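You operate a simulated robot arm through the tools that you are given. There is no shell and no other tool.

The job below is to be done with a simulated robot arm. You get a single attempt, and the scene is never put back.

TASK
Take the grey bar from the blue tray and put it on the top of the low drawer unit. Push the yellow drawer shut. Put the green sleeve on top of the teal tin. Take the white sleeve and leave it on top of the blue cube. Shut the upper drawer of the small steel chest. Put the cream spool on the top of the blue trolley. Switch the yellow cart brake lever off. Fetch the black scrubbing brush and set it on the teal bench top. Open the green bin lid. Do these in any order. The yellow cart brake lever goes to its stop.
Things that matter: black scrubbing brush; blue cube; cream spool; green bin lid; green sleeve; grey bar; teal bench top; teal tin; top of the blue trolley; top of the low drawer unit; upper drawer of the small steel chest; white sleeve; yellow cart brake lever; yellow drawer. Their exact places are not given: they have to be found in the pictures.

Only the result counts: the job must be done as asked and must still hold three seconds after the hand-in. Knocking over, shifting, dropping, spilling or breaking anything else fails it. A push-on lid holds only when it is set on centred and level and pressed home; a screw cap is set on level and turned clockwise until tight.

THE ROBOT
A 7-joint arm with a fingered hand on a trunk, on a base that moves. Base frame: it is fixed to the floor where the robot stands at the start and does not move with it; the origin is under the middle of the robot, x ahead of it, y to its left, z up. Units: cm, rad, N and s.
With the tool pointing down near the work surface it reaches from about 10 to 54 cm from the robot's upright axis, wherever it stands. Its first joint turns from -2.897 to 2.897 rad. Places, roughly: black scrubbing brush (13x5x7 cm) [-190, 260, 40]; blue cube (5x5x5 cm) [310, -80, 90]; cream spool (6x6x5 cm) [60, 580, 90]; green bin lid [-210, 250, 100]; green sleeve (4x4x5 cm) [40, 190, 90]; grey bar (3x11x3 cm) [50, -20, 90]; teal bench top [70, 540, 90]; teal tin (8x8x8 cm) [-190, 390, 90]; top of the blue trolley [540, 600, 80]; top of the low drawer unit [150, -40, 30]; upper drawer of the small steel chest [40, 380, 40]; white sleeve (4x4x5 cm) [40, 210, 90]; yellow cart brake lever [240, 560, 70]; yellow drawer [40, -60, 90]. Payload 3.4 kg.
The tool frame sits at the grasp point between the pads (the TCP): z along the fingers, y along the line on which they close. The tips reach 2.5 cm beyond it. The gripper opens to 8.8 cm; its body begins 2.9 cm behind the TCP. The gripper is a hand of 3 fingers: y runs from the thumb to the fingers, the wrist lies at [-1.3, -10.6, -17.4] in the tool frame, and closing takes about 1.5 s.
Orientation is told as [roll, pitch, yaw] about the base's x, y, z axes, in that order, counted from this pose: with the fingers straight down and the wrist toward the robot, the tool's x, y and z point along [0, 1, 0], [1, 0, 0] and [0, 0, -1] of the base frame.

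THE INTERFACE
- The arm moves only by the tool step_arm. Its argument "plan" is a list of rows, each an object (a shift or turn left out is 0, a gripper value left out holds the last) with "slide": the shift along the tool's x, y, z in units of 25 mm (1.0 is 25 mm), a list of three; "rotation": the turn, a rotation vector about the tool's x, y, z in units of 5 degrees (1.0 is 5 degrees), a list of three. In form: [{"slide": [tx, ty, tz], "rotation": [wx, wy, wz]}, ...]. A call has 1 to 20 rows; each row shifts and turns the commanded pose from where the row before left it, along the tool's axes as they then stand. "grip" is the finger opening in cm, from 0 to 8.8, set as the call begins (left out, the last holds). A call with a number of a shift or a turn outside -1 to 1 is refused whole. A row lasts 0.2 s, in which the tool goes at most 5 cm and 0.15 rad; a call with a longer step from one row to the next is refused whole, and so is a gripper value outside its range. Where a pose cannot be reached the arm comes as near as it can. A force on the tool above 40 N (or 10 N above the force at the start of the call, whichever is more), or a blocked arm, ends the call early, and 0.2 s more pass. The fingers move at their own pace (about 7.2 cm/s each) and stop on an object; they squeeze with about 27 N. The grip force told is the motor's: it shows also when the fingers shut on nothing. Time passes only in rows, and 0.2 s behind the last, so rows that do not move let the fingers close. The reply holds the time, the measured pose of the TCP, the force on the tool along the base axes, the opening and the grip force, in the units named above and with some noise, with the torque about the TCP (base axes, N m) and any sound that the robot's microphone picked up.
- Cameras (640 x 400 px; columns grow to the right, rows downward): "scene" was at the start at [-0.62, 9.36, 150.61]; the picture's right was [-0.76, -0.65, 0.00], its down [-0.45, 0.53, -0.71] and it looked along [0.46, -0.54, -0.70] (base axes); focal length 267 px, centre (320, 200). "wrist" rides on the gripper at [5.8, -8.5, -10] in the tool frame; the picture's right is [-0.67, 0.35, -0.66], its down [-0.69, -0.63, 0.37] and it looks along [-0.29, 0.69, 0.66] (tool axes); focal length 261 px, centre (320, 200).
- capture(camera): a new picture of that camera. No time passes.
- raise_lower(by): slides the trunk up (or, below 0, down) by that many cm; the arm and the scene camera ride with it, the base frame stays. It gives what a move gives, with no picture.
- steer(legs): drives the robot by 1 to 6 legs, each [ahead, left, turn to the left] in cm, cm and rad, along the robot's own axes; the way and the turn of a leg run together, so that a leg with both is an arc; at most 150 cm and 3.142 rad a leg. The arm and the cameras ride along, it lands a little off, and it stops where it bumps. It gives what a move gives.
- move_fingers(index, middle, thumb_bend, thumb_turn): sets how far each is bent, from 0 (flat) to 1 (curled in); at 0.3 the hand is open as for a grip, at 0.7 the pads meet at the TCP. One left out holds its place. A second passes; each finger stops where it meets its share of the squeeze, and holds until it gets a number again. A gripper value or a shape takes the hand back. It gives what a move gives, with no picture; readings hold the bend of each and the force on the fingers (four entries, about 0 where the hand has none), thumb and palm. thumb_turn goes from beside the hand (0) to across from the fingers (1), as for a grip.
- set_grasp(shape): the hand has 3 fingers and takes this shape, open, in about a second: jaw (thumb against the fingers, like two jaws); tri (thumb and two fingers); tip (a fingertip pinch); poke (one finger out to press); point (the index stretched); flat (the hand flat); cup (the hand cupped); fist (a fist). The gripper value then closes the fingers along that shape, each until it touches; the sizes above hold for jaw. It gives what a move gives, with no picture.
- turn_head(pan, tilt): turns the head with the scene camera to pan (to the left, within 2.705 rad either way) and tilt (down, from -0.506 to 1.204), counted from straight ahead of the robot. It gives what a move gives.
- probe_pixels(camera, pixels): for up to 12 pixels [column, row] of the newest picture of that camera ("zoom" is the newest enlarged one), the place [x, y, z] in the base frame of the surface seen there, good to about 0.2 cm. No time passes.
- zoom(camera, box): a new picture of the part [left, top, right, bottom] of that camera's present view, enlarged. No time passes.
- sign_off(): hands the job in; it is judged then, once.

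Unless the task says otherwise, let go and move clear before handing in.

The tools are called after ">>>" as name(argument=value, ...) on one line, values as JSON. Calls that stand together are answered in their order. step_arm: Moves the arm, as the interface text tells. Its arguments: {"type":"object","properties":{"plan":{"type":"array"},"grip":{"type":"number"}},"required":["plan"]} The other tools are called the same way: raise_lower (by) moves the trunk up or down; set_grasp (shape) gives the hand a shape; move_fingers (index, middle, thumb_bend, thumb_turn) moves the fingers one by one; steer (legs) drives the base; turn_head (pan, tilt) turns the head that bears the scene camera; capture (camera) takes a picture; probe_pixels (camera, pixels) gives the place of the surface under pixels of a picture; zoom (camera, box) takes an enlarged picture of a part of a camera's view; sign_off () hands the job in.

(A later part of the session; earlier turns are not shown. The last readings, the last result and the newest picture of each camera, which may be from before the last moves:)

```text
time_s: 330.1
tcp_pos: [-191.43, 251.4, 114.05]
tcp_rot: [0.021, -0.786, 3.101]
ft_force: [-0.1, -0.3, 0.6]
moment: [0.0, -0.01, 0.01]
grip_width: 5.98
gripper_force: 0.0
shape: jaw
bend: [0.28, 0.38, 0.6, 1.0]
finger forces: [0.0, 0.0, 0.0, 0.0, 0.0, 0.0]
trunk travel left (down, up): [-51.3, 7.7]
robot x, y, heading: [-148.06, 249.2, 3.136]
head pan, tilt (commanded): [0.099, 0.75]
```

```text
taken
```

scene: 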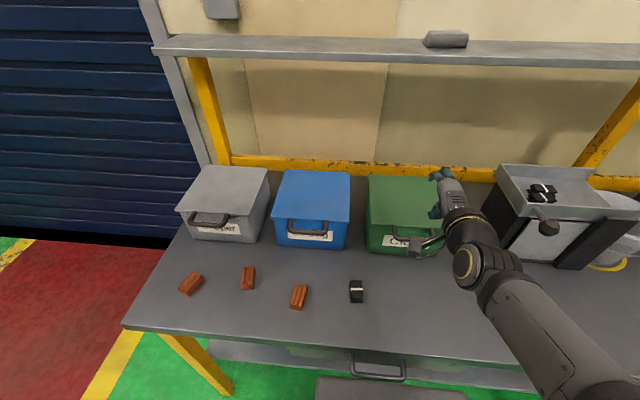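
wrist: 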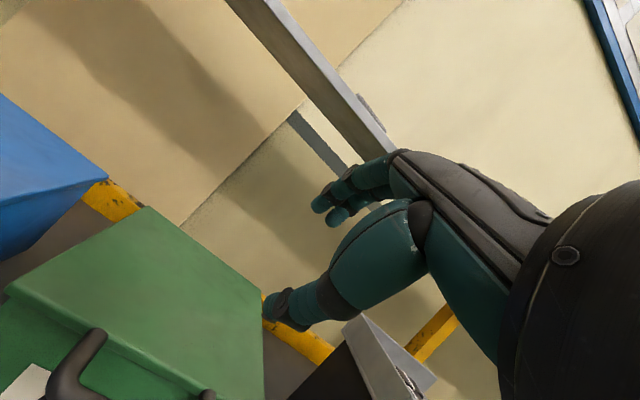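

Next I'll measure the bar exactly from this closer view, with fingers narrowed to 4 cm.

>>> turn_head(pan=0, tilt=0.95)

>>> step_arm(plan=[{}, {}, {}, {}], grip=4.2)

>>> capture(camera="scene")

>>> zoom(camera="scene", box=[320, 110, 480, 210])

```text
time_s: 330.8
tcp_pos: [-191.32, 251.5, 114.06]
tcp_rot: [0.02, -0.784, 3.1]
ft_force: [0.1, -0.7, 0.1]
moment: [0.0, 0.01, 0.0]
grip_width: 5.98
gripper_force: 0.0
shape: jaw
bend: [0.28, 0.38, 0.6, 1.0]
finger forces: [0.0, 0.1, 0.0, 0.0, 0.0, 0.0]
trunk travel left (down, up): [-51.3, 7.7]
robot x, y, heading: [-147.65, 248.61, 3.136]
head pan, tilt (commanded): [0.0, 0.949]
```

```text
time_s: 331.8
tcp_pos: [-191.28, 251.3, 114.06]
tcp_rot: [0.02, -0.784, 3.1]
ft_force: [-1.2, 0.1, 0.1]
moment: [0.02, 0.03, -0.04]
grip_width: 4.26
gripper_force: 0.1
shape: jaw
bend: [0.74, 0.45, 0.7, 1.0]
finger forces: [0.0, 0.0, 0.1, 0.1, 0.0, 0.0]
trunk travel left (down, up): [-51.3, 7.7]
robot x, y, heading: [-148.01, 249.36, 3.134]
head pan, tilt (commanded): [0.0, 0.949]
```

```text
taken
```

scene: 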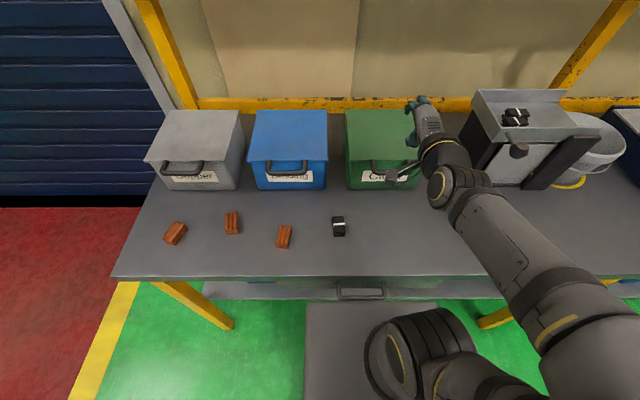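

```text
4.00 times, centred on (400, 160) of scene
```

zoom: 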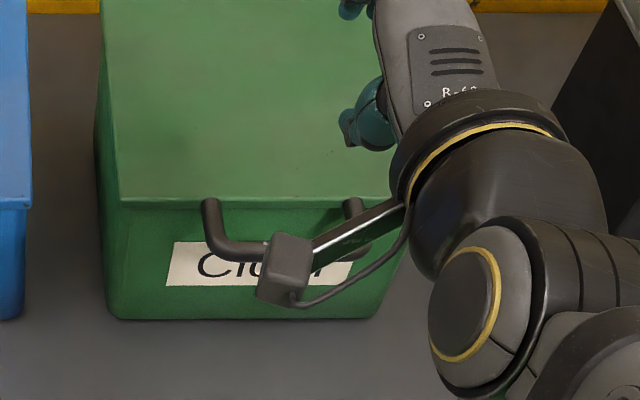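

>>> probe_pixels(camera="zoom", pixels=[[210, 212], [215, 235], [235, 248], [250, 250], [340, 250], [355, 212], [360, 235], [280, 202], [280, 190], [150, 205], [370, 205], [350, 245]])

```text
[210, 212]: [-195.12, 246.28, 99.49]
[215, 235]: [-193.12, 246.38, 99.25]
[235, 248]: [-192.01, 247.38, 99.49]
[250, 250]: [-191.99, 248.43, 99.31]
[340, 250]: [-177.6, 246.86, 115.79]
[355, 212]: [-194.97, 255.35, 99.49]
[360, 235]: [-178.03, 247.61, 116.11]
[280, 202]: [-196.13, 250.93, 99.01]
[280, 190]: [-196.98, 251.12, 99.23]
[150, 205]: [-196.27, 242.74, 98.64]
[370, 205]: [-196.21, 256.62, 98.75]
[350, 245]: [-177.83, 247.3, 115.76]
```

The bar's centre is about (-191.9,250.9,98.95); lid edge at x=-196.1. I'll move to a point 7 cm before it along the finger direction.

>>> step_arm(plan=[{"slide": [0.016, -0.86, 0.33]}, {"slide": [0.016, -0.86, 0.33]}, {"slide": [0.016, -0.86, 0.33]}, {"slide": [0.016, -0.86, 0.33]}, {"slide": [0.016, -0.86, 0.33]}, {}])

>>> capture(camera="wrist")

>>> zoom(camera="scene", box=[320, 110, 480, 210])

```text
time_s: 333.2
tcp_pos: [-194.5, 252.76, 108.54]
tcp_rot: [0.023, -0.784, 3.099]
ft_force: [-0.3, -0.1, -0.3]
moment: [-0.01, 0.01, 0.01]
grip_width: 4.26
gripper_force: 0.0
shape: jaw
bend: [0.74, 0.45, 0.7, 1.0]
finger forces: [0.1, 0.0, 0.0, 0.0, 0.0, 0.0]
out of reach, approached as far as the arm can: row 1, 2, 3, 4, 5
trunk travel left (down, up): [-51.3, 7.7]
robot x, y, heading: [-147.76, 249.11, 3.137]
head pan, tilt (commanded): [0.0, 0.949]
```

```text
taken
```

wrist: 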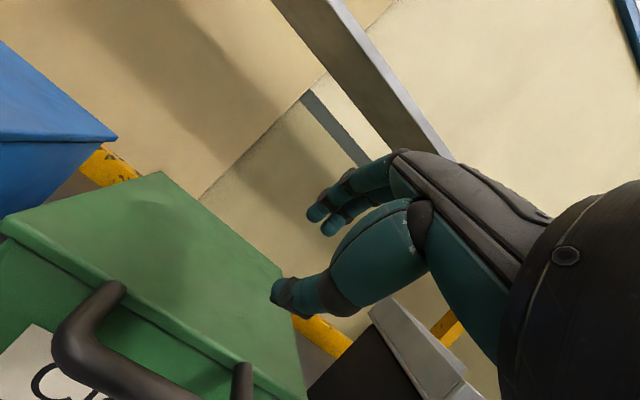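

```text
4.00 times, centred on (400, 160) of scene
```

zoom: 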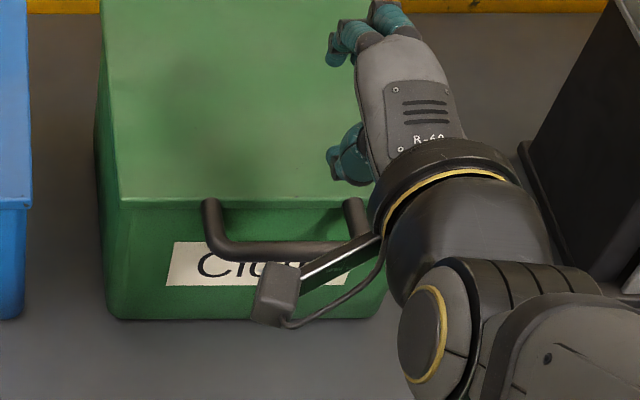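

The wrist came too near my own axis. I'll back off 12 cm so the same tilted grasp is reachable, and later use the base to follow the lid's arc.

>>> steer(legs=[[-12, 0, 0]])

>>> step_arm(plan=[{"slide": [0, 0, -0.5]}, {}])

```text
time_s: 334.5
tcp_pos: [-182.61, 252.62, 108.66]
tcp_rot: [0.02, -0.784, 3.101]
ft_force: [-0.2, 0.7, 0.3]
moment: [0.03, 0.03, 0.0]
grip_width: 4.24
gripper_force: 0.1
shape: jaw
bend: [0.74, 0.45, 0.7, 1.0]
finger forces: [0.1, 0.0, 0.1, 0.0, 0.1, 0.0]
trunk travel left (down, up): [-51.3, 7.7]
robot x, y, heading: [-135.76, 249.18, 3.136]
head pan, tilt (commanded): [0.0, 0.949]
```

```text
time_s: 335.1
tcp_pos: [-181.98, 252.76, 109.73]
tcp_rot: [0.022, -0.782, 3.101]
ft_force: [0.5, -0.3, -0.2]
moment: [0.0, -0.01, 0.02]
grip_width: 4.27
gripper_force: 0.0
shape: jaw
bend: [0.74, 0.45, 0.7, 1.0]
finger forces: [0.0, 0.0, 0.0, 0.1, 0.0, 0.0]
out of reach, approached as far as the arm can: row 1
trunk travel left (down, up): [-51.3, 7.7]
robot x, y, heading: [-136.02, 248.78, 3.133]
head pan, tilt (commanded): [0.0, 0.949]
```

Now go to the pre-grasp point again from here.

>>> step_arm(plan=[{"slide": [0.205, -0.118, 0.758]}, {"slide": [0.205, -0.118, 0.758]}, {"slide": [0.205, -0.118, 0.758]}, {"slide": [0.205, -0.118, 0.758]}, {}])

>>> capture(camera="wrist")

>>> zoom(camera="scene", box=[320, 60, 480, 160])

```text
time_s: 336.3
tcp_pos: [-186.53, 250.67, 103.52]
tcp_rot: [0.02, -0.784, 3.099]
ft_force: [-0.5, -0.2, 0.8]
moment: [0.02, -0.02, -0.02]
grip_width: 4.24
gripper_force: 0.1
shape: jaw
bend: [0.74, 0.45, 0.7, 1.0]
finger forces: [0.0, 0.1, 0.0, 0.1, 0.0, 0.0]
trunk travel left (down, up): [-51.3, 7.7]
robot x, y, heading: [-135.78, 249.15, 3.139]
head pan, tilt (commanded): [0.0, 0.949]
```

```text
taken
```

wrist: 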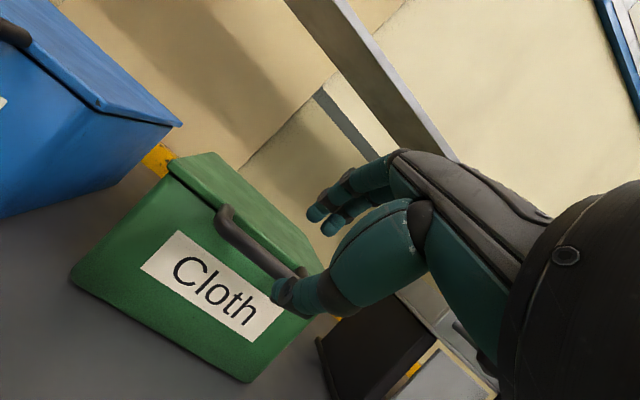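

```text
4.00 times, centred on (400, 110) of scene
```

zoom: 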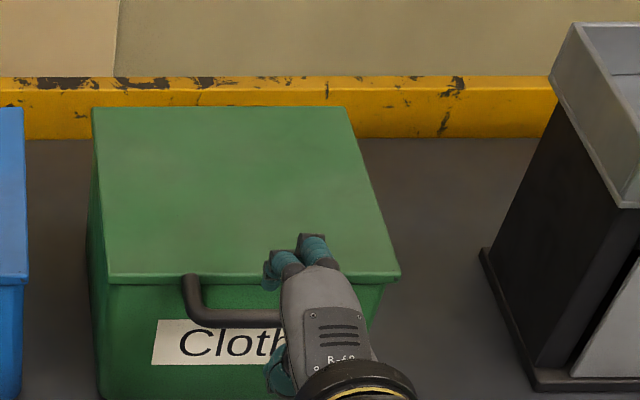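

I'll probe the bar from the wrist view to check the approach line.

>>> probe_pixels(camera="wrist", pixels=[[235, 230], [245, 240], [255, 248], [265, 256], [250, 235], [240, 248], [222, 208], [300, 270], [288, 205], [210, 190]])

>>> zoom(camera="wrist", box=[180, 170, 360, 320])

```text
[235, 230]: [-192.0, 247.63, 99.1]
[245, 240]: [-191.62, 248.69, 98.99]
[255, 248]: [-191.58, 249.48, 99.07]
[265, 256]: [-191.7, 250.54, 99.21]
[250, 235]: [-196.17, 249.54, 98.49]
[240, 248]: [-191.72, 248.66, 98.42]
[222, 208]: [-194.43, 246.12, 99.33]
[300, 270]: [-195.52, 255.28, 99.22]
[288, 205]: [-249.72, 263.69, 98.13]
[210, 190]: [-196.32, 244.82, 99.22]
```

```text
2.67 times, centred on (270, 245) of wrist
```

zoom: 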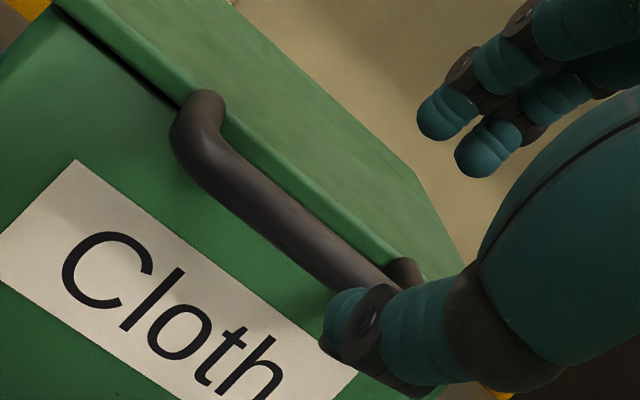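

The bar lies 7.2 cm ahead and 0.5 cm toward the fingers, as planned. Advance 6.7 cm along the fingers and then close loosely.

>>> step_arm(plan=[{"slide": [0, 0, 0.7]}, {"slide": [0, 0, 0.7]}, {"slide": [0, 0, 0.6]}, {"slide": [0, 0, 0.4]}, {"slide": [0, 0, 0.28]}, {}])

>>> capture(camera="wrist")

>>> zoom(camera="scene", box=[320, 60, 480, 160])

```text
time_s: 337.7
tcp_pos: [-191.27, 250.65, 98.72]
tcp_rot: [0.021, -0.783, 3.099]
ft_force: [-1.0, 0.8, -0.1]
moment: [0.02, 0.0, 0.0]
grip_width: 4.23
gripper_force: 0.0
shape: jaw
bend: [0.74, 0.45, 0.7, 1.0]
finger forces: [0.0, 0.0, 0.0, 0.0, 0.1, 0.1]
trunk travel left (down, up): [-51.3, 7.7]
robot x, y, heading: [-136.28, 248.81, 3.132]
head pan, tilt (commanded): [0.0, 0.949]
```

```text
taken
```

wrist: 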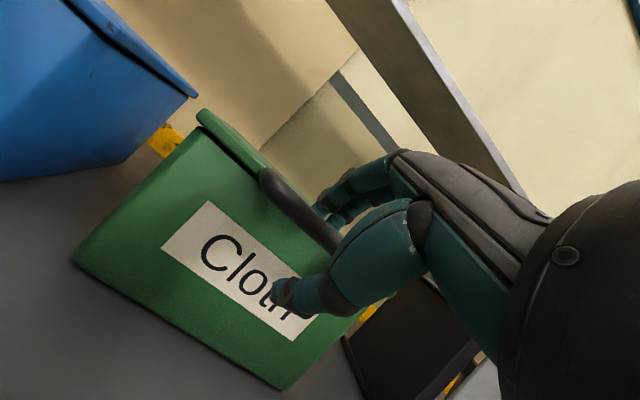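

```text
4.00 times, centred on (400, 110) of scene
```

zoom: 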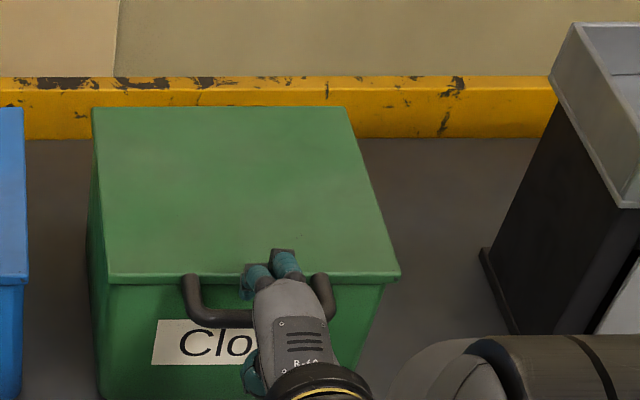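

The bar sits between thumb (below/front) and fingers (above/behind). I'll close loosely around it.

>>> step_arm(plan=[{}, {}, {}, {}, {}], grip=1.7)

>>> zoom(camera="wrist", box=[180, 130, 400, 330])

```text
time_s: 338.9
tcp_pos: [-191.27, 250.75, 98.8]
tcp_rot: [0.021, -0.784, 3.1]
ft_force: [-0.6, 0.0, 0.2]
moment: [0.02, 0.03, 0.0]
grip_width: 1.75
gripper_force: 0.1
shape: jaw
bend: [0.73, 0.59, 0.74, 1.0]
finger forces: [0.1, 0.0, 0.0, 0.0, 0.0, 0.0]
trunk travel left (down, up): [-51.3, 7.7]
robot x, y, heading: [-135.8, 248.9, 3.136]
head pan, tilt (commanded): [0.0, 0.949]
```

```text
2.00 times, centred on (290, 230) of wrist
```

zoom: 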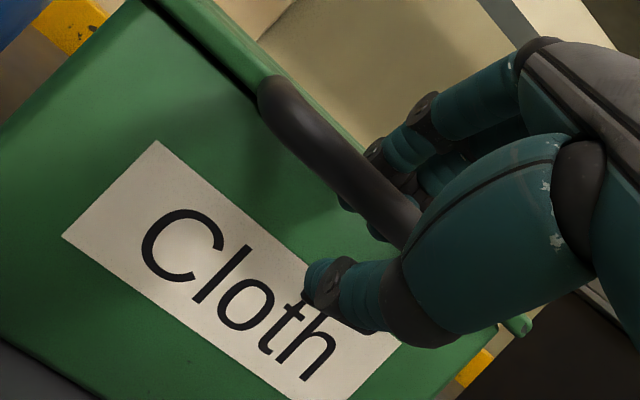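

Before lifting, I'll locate the lid's rear edge (hinge) for the arc.

>>> zoom(camera="scene", box=[320, 60, 480, 160])

>>> probe_pixels(camera="zoom", pixels=[[110, 112], [220, 112], [340, 112], [220, 106], [220, 103], [355, 130], [220, 80], [220, 125]])

```text
4.00 times, centred on (400, 110) of scene
```

zoom: 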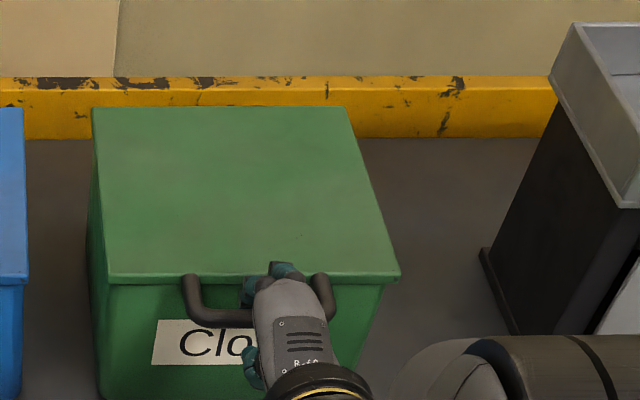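

```text
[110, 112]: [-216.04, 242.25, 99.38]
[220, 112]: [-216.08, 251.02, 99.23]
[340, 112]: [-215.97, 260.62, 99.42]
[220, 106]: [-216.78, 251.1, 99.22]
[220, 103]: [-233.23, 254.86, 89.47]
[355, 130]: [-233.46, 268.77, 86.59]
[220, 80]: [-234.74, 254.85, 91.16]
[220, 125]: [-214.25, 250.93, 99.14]
```

The hinge line is at x≈-216.8, z≈98.3, so the bar swings on a 24.8 cm radius. I'll lift through the first 20° and check.

>>> step_arm(plan=[{"slide": [0, 0.66, -0.56]}, {"slide": [0, 0.66, -0.55]}, {"slide": [0.01, 0.75, -0.43]}, {"slide": [0.01, 0.75, -0.43]}, {}])

>>> zoom(camera="scene", box=[320, 40, 480, 160])

>>> capture(camera="wrist")

```text
time_s: 340.1
tcp_pos: [-192.85, 250.86, 107.33]
tcp_rot: [0.023, -0.785, 3.099]
ft_force: [10.4, -1.4, -0.6]
moment: [-0.03, -0.34, 0.0]
grip_width: 1.94
gripper_force: 0.1
shape: jaw
bend: [0.73, 0.59, 0.69, 1.0]
finger forces: [0.0, 0.0, 0.0, 0.0, 8.4, 0.1]
trunk travel left (down, up): [-51.3, 7.7]
robot x, y, heading: [-135.56, 248.85, 3.134]
head pan, tilt (commanded): [0.0, 0.949]
```

```text
3.33 times, centred on (400, 100) of scene
```

zoom: 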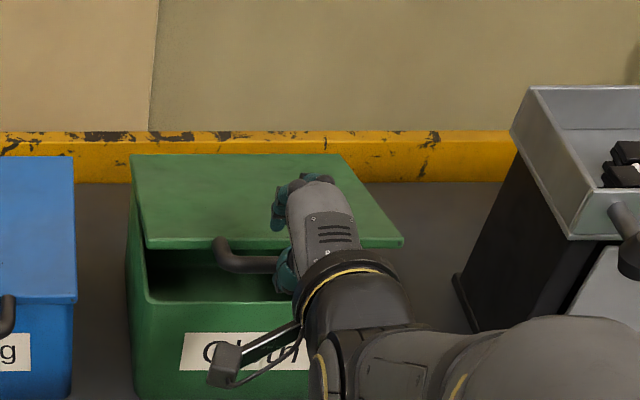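

```text
taken
```

wrist: 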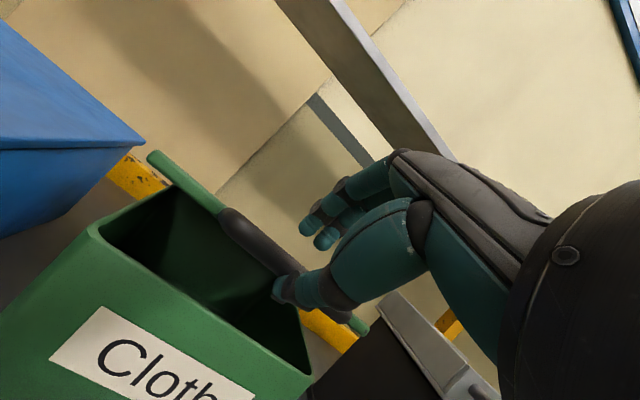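

The lid follows, resting on the thumb. I'll close the fingers firmly on the bar so it cannot slip off.

>>> step_arm(plan=[{}, {}, {}, {}], grip=0.4)

>>> zoom(camera="wrist", box=[180, 130, 400, 330])

```text
time_s: 341.1
tcp_pos: [-192.88, 250.88, 107.21]
tcp_rot: [0.022, -0.784, 3.099]
ft_force: [2.8, -0.1, -2.2]
moment: [-0.02, -0.06, -0.01]
grip_width: 0.42
gripper_force: 0.0
shape: jaw
bend: [0.71, 0.67, 0.69, 1.0]
finger forces: [0.0, 0.1, 0.0, 0.0, 2.7, 0.1]
trunk travel left (down, up): [-51.3, 7.7]
robot x, y, heading: [-135.78, 248.85, 3.132]
head pan, tilt (commanded): [0.0, 0.949]
```

```text
2.00 times, centred on (290, 230) of wrist
```

zoom: 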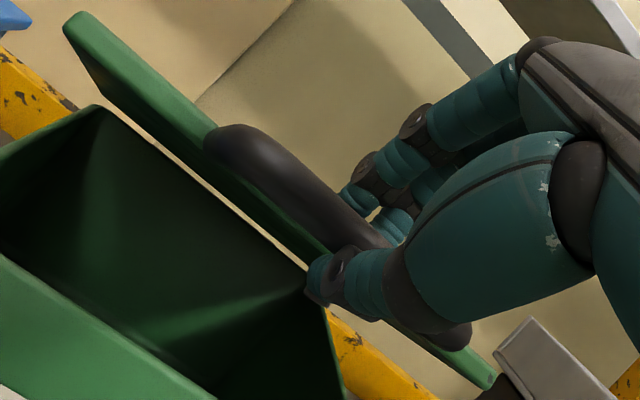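

Let me see where the bar sits relative to the pads by probing it.

>>> probe_pixels(camera="zoom", pixels=[[260, 170], [300, 195], [340, 220], [280, 165], [320, 275], [400, 225], [355, 190], [180, 110], [330, 250], [140, 90]])

>>> zoom(camera="scene", box=[320, 40, 480, 160])

```text
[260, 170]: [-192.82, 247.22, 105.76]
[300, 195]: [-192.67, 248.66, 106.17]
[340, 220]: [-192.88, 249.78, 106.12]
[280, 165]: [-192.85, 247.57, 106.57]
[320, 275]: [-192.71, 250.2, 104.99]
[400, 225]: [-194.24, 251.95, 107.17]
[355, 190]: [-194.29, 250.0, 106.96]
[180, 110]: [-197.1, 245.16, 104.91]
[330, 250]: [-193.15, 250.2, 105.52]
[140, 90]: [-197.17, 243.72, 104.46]
```

```text
3.33 times, centred on (400, 100) of scene
```

zoom: 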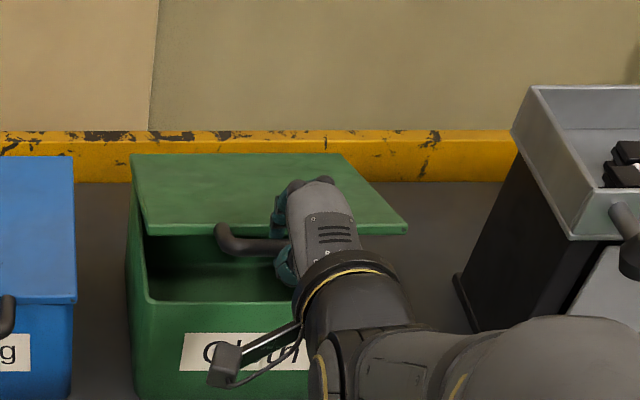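

The bar sits 1 cm ahead of the TCP between finger tips and thumb. I'll seat it deeper by moving the hand onto it and closing fully.

>>> step_arm(plan=[{"slide": [0, -0.2, 0.35]}, {}, {}], grip=1.6)

>>> step_arm(plan=[{}, {}, {}, {}, {}], grip=0)

>>> zoom(camera="wrist", box=[180, 130, 400, 330])

```text
time_s: 341.9
tcp_pos: [-193.17, 250.84, 106.17]
tcp_rot: [0.02, -0.783, 3.103]
ft_force: [0.4, -0.2, -1.0]
moment: [-0.02, 0.01, -0.01]
grip_width: 1.55
gripper_force: 0.1
shape: jaw
bend: [0.73, 0.6, 0.74, 1.0]
finger forces: [0.0, 0.1, 0.1, 0.1, 0.0, 0.0]
trunk travel left (down, up): [-51.3, 7.7]
robot x, y, heading: [-135.85, 249.1, 3.132]
head pan, tilt (commanded): [0.0, 0.949]
```

```text
time_s: 343.1
tcp_pos: [-193.24, 250.93, 106.17]
tcp_rot: [0.021, -0.782, 3.098]
ft_force: [-4.0, -0.9, -4.3]
moment: [-0.08, -0.01, -0.04]
grip_width: 0.03
gripper_force: 26.2
shape: jaw
bend: [0.7, 0.7, 0.73, 1.0]
finger forces: [7.2, 2.4, 0.0, 0.0, 25.7, 0.0]
trunk travel left (down, up): [-51.3, 7.7]
robot x, y, heading: [-135.61, 248.79, 3.138]
head pan, tilt (commanded): [0.0, 0.949]
```

```text
2.00 times, centred on (290, 230) of wrist
```

zoom: 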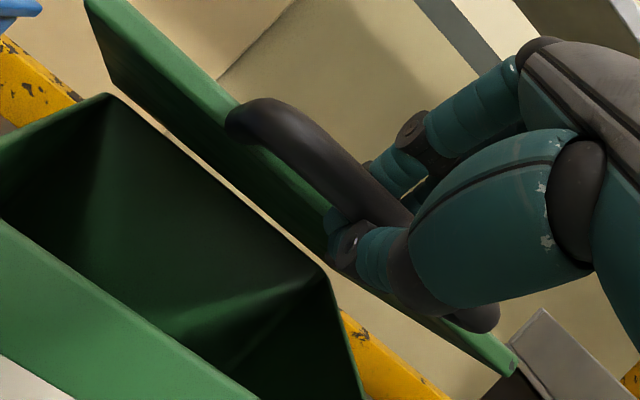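

The bar is now clamped (thumb 25.7 N). Continue the arc to about 40°.

>>> step_arm(plan=[{"slide": [0.01, 0.67, -0.26]}, {"slide": [0.01, 0.67, -0.26]}, {"slide": [0.01, 0.67, -0.26]}, {"slide": [0.02, 0.85, -0.15]}, {"slide": [0.02, 0.85, -0.15]}, {}])

>>> zoom(camera="scene", box=[320, 20, 480, 160])

>>> capture(camera="wrist")

```text
time_s: 344.5
tcp_pos: [-197.96, 251.11, 114.59]
tcp_rot: [0.018, -0.779, 3.102]
ft_force: [-4.7, -2.9, -8.4]
moment: [-0.02, -0.1, 0.03]
grip_width: 0.01
gripper_force: 26.9
shape: jaw
bend: [0.7, 0.7, 0.74, 1.0]
finger forces: [8.7, 4.2, 0.1, 0.1, 0.0, 0.1]
trunk travel left (down, up): [-51.3, 7.7]
robot x, y, heading: [-135.84, 248.8, 3.133]
head pan, tilt (commanded): [0.0, 0.949]
```

```text
2.86 times, centred on (400, 90) of scene
```

zoom: 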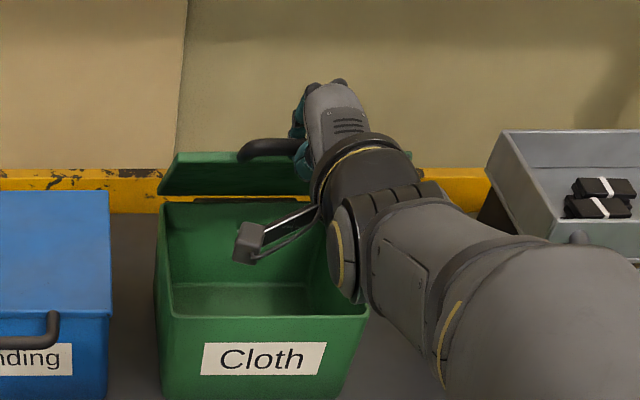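

```text
taken
```

wrist: 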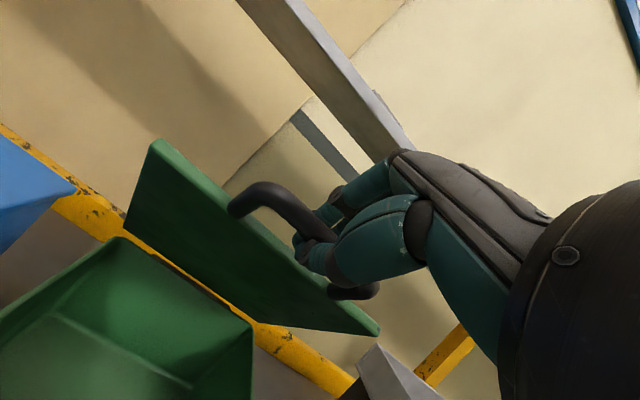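

About 40° open and following well. Continue to ~60°.

>>> step_arm(plan=[{"slide": [0.025, 0.86, 0]}, {"slide": [0.025, 0.86, 0]}, {"slide": [0.03, 0.85, 0.15]}, {"slide": [0.03, 0.85, 0.15]}, {}])

>>> capture(camera="wrist")

```text
time_s: 345.7
tcp_pos: [-204.35, 250.9, 120.0]
tcp_rot: [0.02, -0.778, 3.101]
ft_force: [-4.8, -2.5, -10.2]
moment: [0.02, -0.18, 0.03]
grip_width: 0.0
gripper_force: 27.2
shape: jaw
bend: [0.7, 0.7, 0.74, 1.0]
finger forces: [7.1, 3.1, 0.1, 0.0, 0.0, 0.1]
trunk travel left (down, up): [-51.3, 7.7]
robot x, y, heading: [-136.04, 248.99, 3.137]
head pan, tilt (commanded): [0.0, 0.949]
```

```text
taken
```

wrist: 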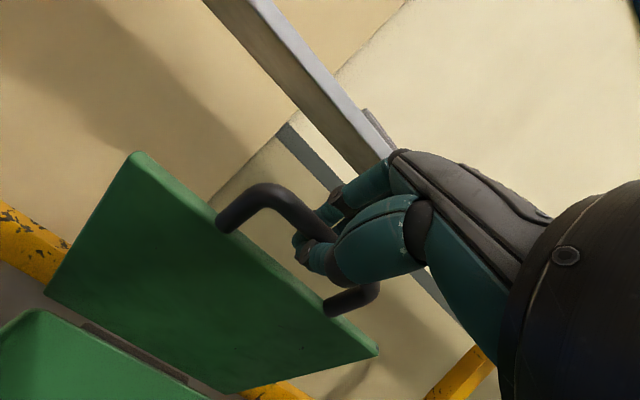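

Still in reach. Continue to ~80°.

>>> step_arm(plan=[{"slide": [0.03, 0.81, 0.3]}, {"slide": [0.03, 0.81, 0.3]}, {"slide": [0.03, 0.75, 0.43]}, {"slide": [0.03, 0.75, 0.43]}, {}])

>>> capture(camera="wrist")

>>> turn_head(pan=0, tilt=0.7)

>>> capture(camera="scene")

```text
time_s: 346.9
tcp_pos: [-212.55, 250.91, 122.94]
tcp_rot: [0.02, -0.778, 3.099]
ft_force: [-0.7, 2.9, -7.8]
moment: [-0.03, -0.07, 0.0]
grip_width: 0.0
gripper_force: 27.0
shape: jaw
bend: [0.71, 0.7, 0.74, 1.0]
finger forces: [4.3, 1.1, 0.0, 0.0, 0.9, 0.1]
trunk travel left (down, up): [-51.3, 7.7]
robot x, y, heading: [-136.09, 249.18, 3.141]
head pan, tilt (commanded): [0.0, 0.949]
```

```text
taken
```

wrist: 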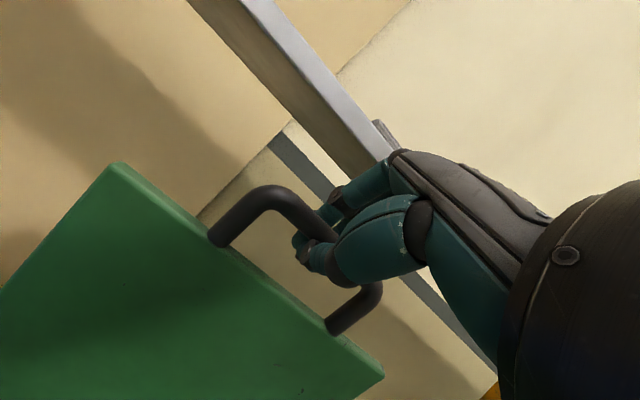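

```text
time_s: 347.6
tcp_pos: [-212.57, 250.9, 123.03]
tcp_rot: [0.023, -0.781, 3.098]
ft_force: [-1.7, 3.0, -10.1]
moment: [0.01, -0.04, -0.01]
grip_width: 0.0
gripper_force: 27.2
shape: jaw
bend: [0.71, 0.7, 0.74, 1.0]
finger forces: [4.2, 1.1, 0.0, 0.1, 0.9, 0.0]
trunk travel left (down, up): [-51.3, 7.7]
robot x, y, heading: [-135.49, 249.14, 3.134]
head pan, tilt (commanded): [0.0, 0.7]
```

```text
taken
```

scene: 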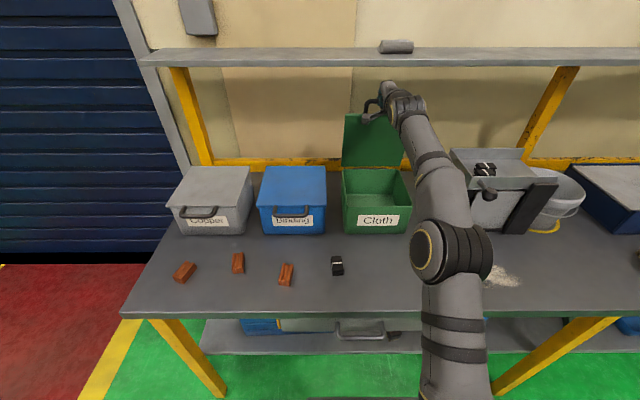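

About 80° open. Continue past vertical to ~95°, watching the upper shelf (x=-220, z=130).

>>> step_arm(plan=[{"slide": [0.03, 0.66, 0.56]}, {"slide": [0.03, 0.66, 0.56]}, {}])

>>> step_arm(plan=[{"slide": [0.03, 0.59, 0.64]}, {}])

>>> capture(camera="wrist")

>>> zoom(camera="scene", box=[300, 20, 480, 240])

```text
time_s: 348.4
tcp_pos: [-213.73, 250.77, 123.22]
tcp_rot: [0.021, -0.783, 3.1]
ft_force: [-0.6, 1.7, -4.9]
moment: [-0.01, -0.05, -0.02]
grip_width: 0.0
gripper_force: 26.8
shape: jaw
bend: [0.71, 0.7, 0.74, 1.0]
finger forces: [4.6, 1.2, 0.0, 0.0, 1.2, 0.1]
out of reach, approached as far as the arm can: row 1, 2
trunk travel left (down, up): [-51.3, 7.7]
robot x, y, heading: [-135.91, 248.58, 3.138]
head pan, tilt (commanded): [0.0, 0.7]
```

```text
time_s: 349.0
tcp_pos: [-213.61, 250.9, 123.2]
tcp_rot: [0.021, -0.78, 3.1]
ft_force: [-0.8, 1.1, -4.6]
moment: [0.03, -0.05, -0.04]
grip_width: 0.0
gripper_force: 27.1
shape: jaw
bend: [0.71, 0.7, 0.74, 1.0]
finger forces: [4.6, 1.1, 0.1, 0.1, 1.1, 0.0]
out of reach, approached as far as the arm can: row 1
trunk travel left (down, up): [-51.3, 7.7]
robot x, y, heading: [-135.84, 248.58, 3.134]
head pan, tilt (commanded): [0.0, 0.7]
```

```text
taken
```

wrist: 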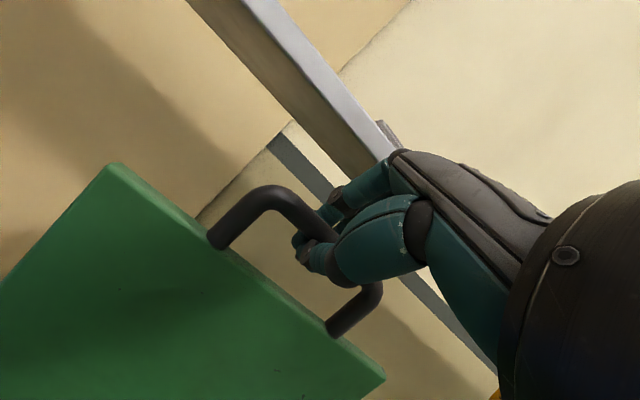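

```text
1.82 times, centred on (390, 130) of scene
```

zoom: 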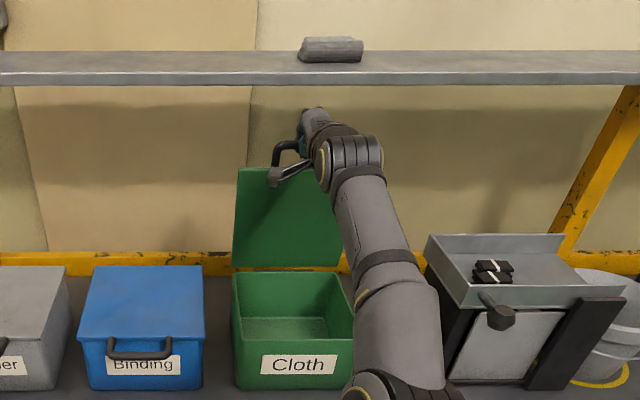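

The arm is stretched; the rest is nearly horizontal, so I'll use the base: 3 cm ahead, then again.

>>> steer(legs=[[3, 0, 0]])

>>> steer(legs=[[3, 0, 0]])

>>> zoom(camera="scene", box=[300, 20, 480, 240])

>>> capture(camera="wrist")

```text
time_s: 349.9
tcp_pos: [-216.62, 250.87, 123.18]
tcp_rot: [0.021, -0.785, 3.1]
ft_force: [0.0, 0.2, -0.1]
moment: [-0.04, 0.03, -0.04]
grip_width: 0.01
gripper_force: 27.2
shape: jaw
bend: [0.71, 0.7, 0.74, 1.0]
finger forces: [3.7, 0.1, 0.0, 0.0, 2.7, 0.0]
trunk travel left (down, up): [-51.3, 7.7]
robot x, y, heading: [-138.7, 249.48, 3.133]
head pan, tilt (commanded): [0.0, 0.7]
```

```text
time_s: 350.7
tcp_pos: [-219.6, 250.9, 123.12]
tcp_rot: [0.02, -0.782, 3.1]
ft_force: [-1.2, 0.1, -4.3]
moment: [0.0, -0.03, -0.02]
grip_width: 0.01
gripper_force: 26.8
shape: jaw
bend: [0.71, 0.7, 0.74, 1.0]
finger forces: [3.0, 0.1, 0.0, 0.0, 3.7, 0.1]
trunk travel left (down, up): [-51.3, 7.7]
robot x, y, heading: [-142.17, 248.81, 3.137]
head pan, tilt (commanded): [0.0, 0.7]
```

```text
1.82 times, centred on (390, 130) of scene
```

zoom: 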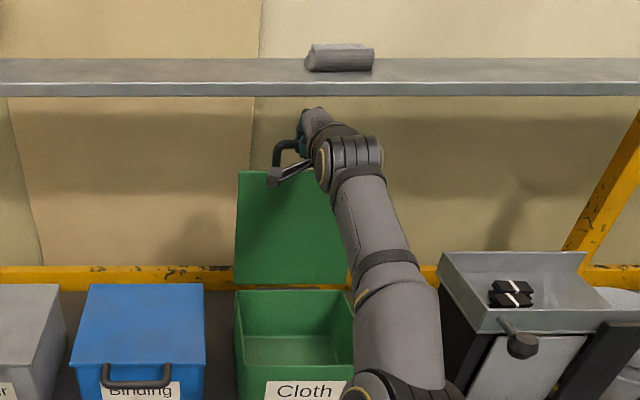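

```text
taken
```

wrist: 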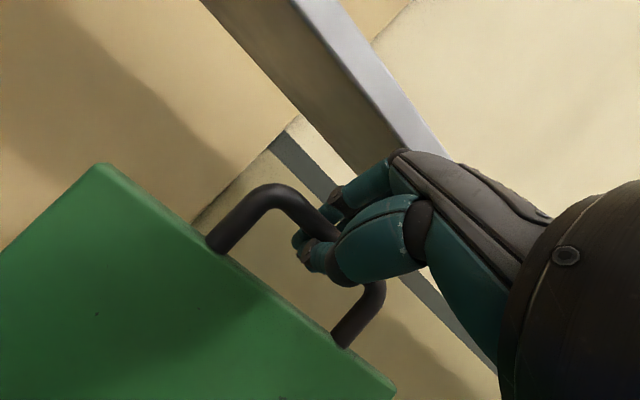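

Let me measure the lid's angle now.

>>> probe_pixels(camera="wrist", pixels=[[110, 200], [150, 230], [60, 320], [200, 330], [300, 380], [100, 390], [240, 215], [360, 320]])

>>> probe_pixels(camera="zoom", pixels=[[255, 180], [260, 260], [260, 282], [245, 200], [280, 230], [290, 88], [330, 90], [250, 290]])

```text
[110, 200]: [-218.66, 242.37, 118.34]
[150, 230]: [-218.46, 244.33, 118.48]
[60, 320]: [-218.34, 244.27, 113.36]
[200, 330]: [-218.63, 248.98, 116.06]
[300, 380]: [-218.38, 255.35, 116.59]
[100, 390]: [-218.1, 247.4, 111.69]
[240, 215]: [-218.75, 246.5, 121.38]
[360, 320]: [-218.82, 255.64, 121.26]
```

```text
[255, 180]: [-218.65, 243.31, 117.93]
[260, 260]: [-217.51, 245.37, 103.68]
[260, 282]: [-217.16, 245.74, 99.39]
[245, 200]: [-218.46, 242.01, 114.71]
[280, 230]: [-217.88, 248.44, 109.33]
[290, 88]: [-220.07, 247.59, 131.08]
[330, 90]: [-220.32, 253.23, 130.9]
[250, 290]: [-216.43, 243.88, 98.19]
```

The lid is about 4.6° past vertical. I'll push 2 cm more, then open the hand and see whether it stays.

>>> steer(legs=[[2.2, 0, 0]])

>>> step_arm(plan=[{}, {}, {}], grip=2.4)

>>> capture(camera="wrist")

>>> probe_pixels(camera="wrist", pixels=[[110, 200], [150, 230], [60, 320], [200, 330], [300, 380], [100, 390], [240, 215], [360, 320]])

```text
time_s: 351.5
tcp_pos: [-221.91, 250.85, 122.94]
tcp_rot: [0.018, -0.778, 3.099]
ft_force: [0.9, -0.7, -12.2]
moment: [-0.01, -0.06, 0.01]
grip_width: 0.0
gripper_force: 27.1
shape: jaw
bend: [0.71, 0.7, 0.74, 1.0]
finger forces: [2.1, 0.1, 0.0, 0.0, 5.6, 0.1]
trunk travel left (down, up): [-51.3, 7.7]
robot x, y, heading: [-144.08, 249.12, 3.134]
head pan, tilt (commanded): [0.0, 0.7]
```

```text
time_s: 352.3
tcp_pos: [-221.86, 250.9, 123.1]
tcp_rot: [0.018, -0.78, 3.101]
ft_force: [-0.4, -0.6, -0.2]
moment: [0.01, 0.0, -0.01]
grip_width: 2.37
gripper_force: 0.0
shape: jaw
bend: [0.74, 0.55, 0.74, 1.0]
finger forces: [0.0, 0.0, 0.1, 0.1, 0.1, 0.1]
trunk travel left (down, up): [-51.3, 7.7]
robot x, y, heading: [-144.39, 249.14, 3.134]
head pan, tilt (commanded): [0.0, 0.7]
```

```text
taken
```

wrist: 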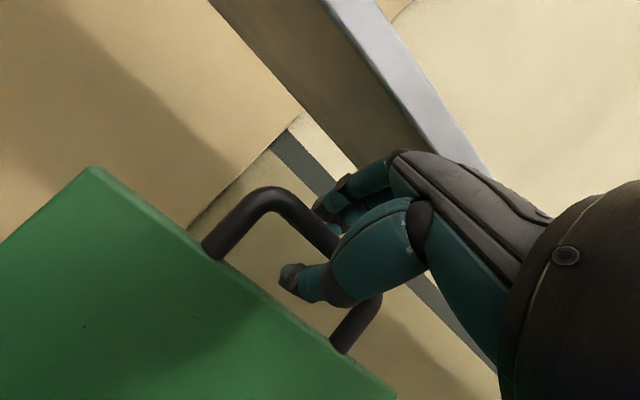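

```text
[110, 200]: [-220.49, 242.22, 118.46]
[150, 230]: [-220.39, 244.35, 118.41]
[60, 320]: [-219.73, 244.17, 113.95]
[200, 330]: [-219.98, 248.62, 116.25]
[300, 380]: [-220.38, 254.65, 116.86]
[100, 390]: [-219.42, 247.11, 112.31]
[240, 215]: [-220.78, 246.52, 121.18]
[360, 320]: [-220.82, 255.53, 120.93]
```

The lid stays at about 10° past vertical. I'll open a bit more and slide the fingers off the bar along their own direction.

>>> step_arm(plan=[{}, {}, {"slide": [0, 0, -0.3]}, {"slide": [0, 0, -0.5]}, {"slide": [0, 0, -0.7]}, {"slide": [0, 0, -0.8]}, {"slide": [0, 0, -0.8]}, {}], grip=3.6)

>>> capture(camera="wrist")

>>> zoom(camera="scene", box=[300, 20, 480, 240])

```text
time_s: 354.1
tcp_pos: [-216.26, 250.78, 128.8]
tcp_rot: [0.018, -0.784, 3.1]
ft_force: [-0.2, -0.1, 0.3]
moment: [-0.02, -0.02, 0.03]
grip_width: 3.58
gripper_force: 0.0
shape: jaw
bend: [0.74, 0.49, 0.72, 1.0]
finger forces: [0.1, 0.0, 0.0, 0.0, 0.0, 0.0]
trunk travel left (down, up): [-51.3, 7.7]
robot x, y, heading: [-144.13, 249.01, 3.134]
head pan, tilt (commanded): [0.0, 0.7]
```

```text
taken
```

wrist: 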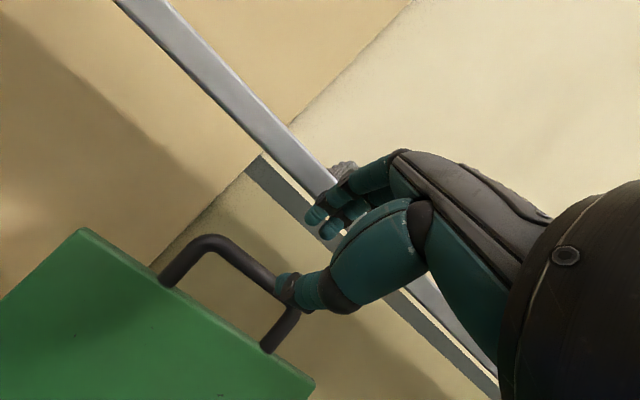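

```text
1.82 times, centred on (390, 130) of scene
```

zoom: 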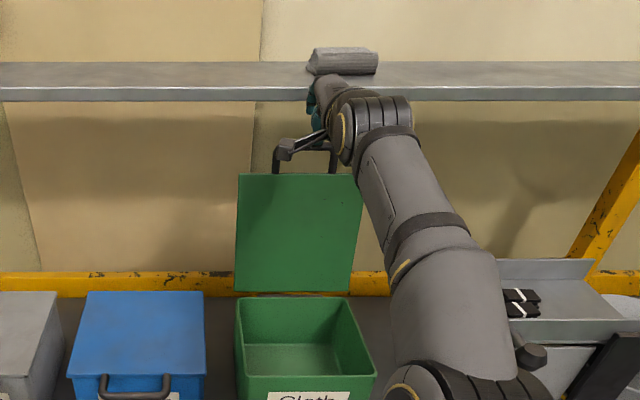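

The lid holds open by itself. I'll back the base away and check once more from a distance.

>>> steer(legs=[[-22, 0, 0]])

>>> capture(camera="scene")

>>> probe_pixels(camera="scene", pixels=[[365, 120], [365, 140], [370, 155], [400, 130]])

```text
time_s: 355.8
tcp_pos: [-194.67, 250.8, 128.65]
tcp_rot: [0.019, -0.78, 3.099]
ft_force: [0.5, -0.4, -0.3]
moment: [-0.01, 0.01, 0.0]
grip_width: 3.56
gripper_force: 0.1
shape: jaw
bend: [0.74, 0.48, 0.72, 1.0]
finger forces: [0.1, 0.1, 0.0, 0.0, 0.1, 0.0]
trunk travel left (down, up): [-51.3, 7.7]
robot x, y, heading: [-122.61, 248.97, 3.131]
head pan, tilt (commanded): [0.0, 0.7]
```

```text
taken
```

scene: 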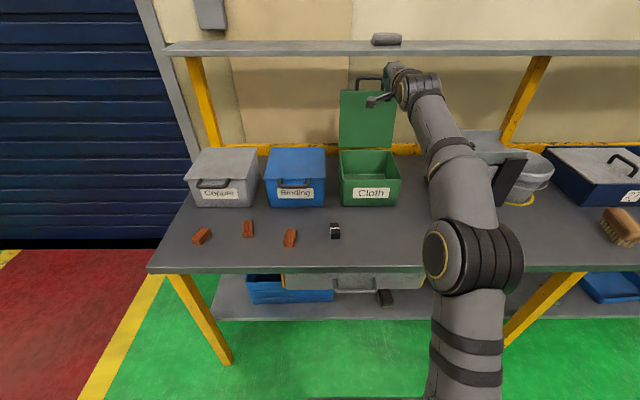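

```text
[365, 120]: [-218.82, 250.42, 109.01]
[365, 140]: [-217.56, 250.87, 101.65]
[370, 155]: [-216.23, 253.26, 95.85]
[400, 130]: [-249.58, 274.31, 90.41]
```

The lid is ~10° past vertical and steady. Now the brush on the lower shelf: retract the arm, back off, and lower the trunk to look under the bench.

>>> step_arm(plan=[{"slide": [0, -0.74, -0.74]}, {"slide": [0, -0.74, -0.74]}, {"slide": [0, -0.74, -0.74]}, {"slide": [0, -0.74, -0.74]}, {"slide": [0, -0.74, -0.74]}, {"slide": [0, -0.74, -0.74]}, {"slide": [0, -0.74, -0.74]}, {"slide": [0, -0.74, -0.74]}, {"slide": [0, -0.74, -0.74]}, {}], grip=7)

>>> steer(legs=[[-22, 0, 0]])

>>> raise_lower(by=-40)

>>> turn_head(pan=0, tilt=0.5)

>>> capture(camera="scene")

```text
time_s: 358.0
tcp_pos: [-171.28, 250.13, 128.71]
tcp_rot: [0.018, -0.78, 3.096]
ft_force: [-0.1, 0.5, 0.7]
moment: [-0.01, -0.01, 0.04]
grip_width: 6.96
gripper_force: 0.2
shape: jaw
bend: [0.27, 0.34, 0.5, 0.99]
finger forces: [0.1, 0.0, 0.0, 0.0, 0.0, 0.1]
trunk travel left (down, up): [-51.3, 7.7]
robot x, y, heading: [-122.73, 248.72, 3.134]
head pan, tilt (commanded): [0.0, 0.7]
```

```text
time_s: 359.6
tcp_pos: [-149.71, 249.97, 128.84]
tcp_rot: [0.018, -0.78, 3.1]
ft_force: [0.4, 0.3, 0.8]
moment: [-0.01, -0.03, 0.02]
grip_width: 6.97
gripper_force: 0.1
shape: jaw
bend: [0.27, 0.34, 0.5, 0.99]
finger forces: [0.1, 0.0, 0.0, 0.1, 0.0, 0.0]
trunk travel left (down, up): [-51.3, 7.7]
robot x, y, heading: [-100.72, 248.49, 3.13]
head pan, tilt (commanded): [0.0, 0.7]
```

```text
time_s: 363.5
tcp_pos: [-149.66, 249.84, 88.87]
tcp_rot: [0.019, -0.78, 3.1]
ft_force: [-0.9, 0.0, -0.9]
moment: [0.02, -0.02, 0.0]
grip_width: 6.95
gripper_force: 0.2
shape: jaw
bend: [0.27, 0.34, 0.5, 0.99]
finger forces: [0.1, 0.0, 0.0, 0.1, 0.1, 0.1]
trunk travel left (down, up): [-11.3, 47.7]
robot x, y, heading: [-100.79, 248.88, 3.137]
head pan, tilt (commanded): [0.0, 0.7]
```

```text
time_s: 364.2
tcp_pos: [-149.54, 249.94, 88.76]
tcp_rot: [0.019, -0.781, 3.098]
ft_force: [-0.6, 0.2, 0.9]
moment: [0.02, -0.01, 0.0]
grip_width: 6.99
gripper_force: 0.2
shape: jaw
bend: [0.27, 0.34, 0.5, 0.99]
finger forces: [0.0, 0.0, 0.0, 0.0, 0.0, 0.0]
trunk travel left (down, up): [-11.3, 47.7]
robot x, y, heading: [-100.51, 248.91, 3.141]
head pan, tilt (commanded): [0.0, 0.499]
```

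```text
taken
```

scene: 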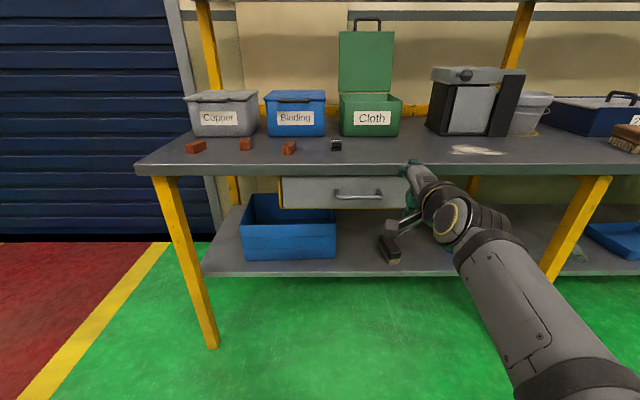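

>>> zoom(camera="scene", box=[330, 200, 450, 285])

>>> probe_pixels(camera="scene", pixels=[[385, 240], [382, 245], [390, 252], [398, 250], [392, 258], [385, 235], [372, 250], [395, 270], [395, 276], [340, 205], [340, 195], [420, 262]])

```text
4.71 times, centred on (390, 242) of scene
```

zoom: 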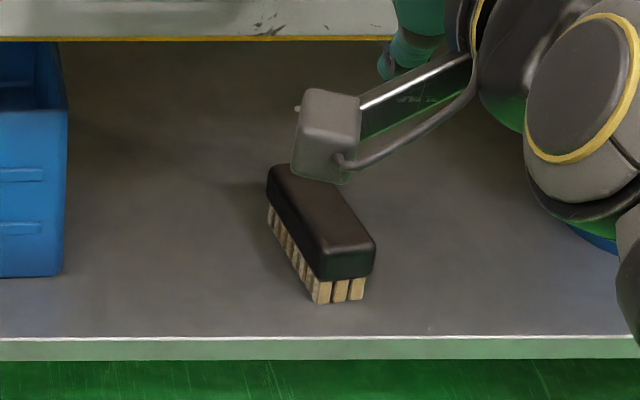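

```text
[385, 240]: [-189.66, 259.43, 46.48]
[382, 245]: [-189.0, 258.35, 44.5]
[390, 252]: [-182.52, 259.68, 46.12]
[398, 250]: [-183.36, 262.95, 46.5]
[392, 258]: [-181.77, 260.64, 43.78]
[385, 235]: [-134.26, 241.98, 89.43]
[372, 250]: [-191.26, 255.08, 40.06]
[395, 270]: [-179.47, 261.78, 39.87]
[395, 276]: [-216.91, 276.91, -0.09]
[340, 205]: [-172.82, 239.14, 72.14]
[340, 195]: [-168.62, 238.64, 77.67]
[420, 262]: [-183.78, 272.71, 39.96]
```

The brush lies with its length roughly toward me. I'll probe its top corners.

>>> probe_pixels(camera="zoom", pixels=[[316, 245], [368, 238], [274, 174], [292, 168], [345, 200], [320, 205], [355, 225], [345, 185], [340, 285], [320, 300], [360, 296], [270, 215]])

```text
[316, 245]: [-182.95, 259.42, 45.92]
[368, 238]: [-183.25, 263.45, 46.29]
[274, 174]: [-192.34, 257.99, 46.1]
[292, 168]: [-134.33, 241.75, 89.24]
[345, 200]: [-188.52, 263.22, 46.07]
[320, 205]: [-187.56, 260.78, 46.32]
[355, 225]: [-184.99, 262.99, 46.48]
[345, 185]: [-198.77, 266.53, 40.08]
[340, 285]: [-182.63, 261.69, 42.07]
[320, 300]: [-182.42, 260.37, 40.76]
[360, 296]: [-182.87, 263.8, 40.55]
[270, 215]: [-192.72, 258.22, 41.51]
```

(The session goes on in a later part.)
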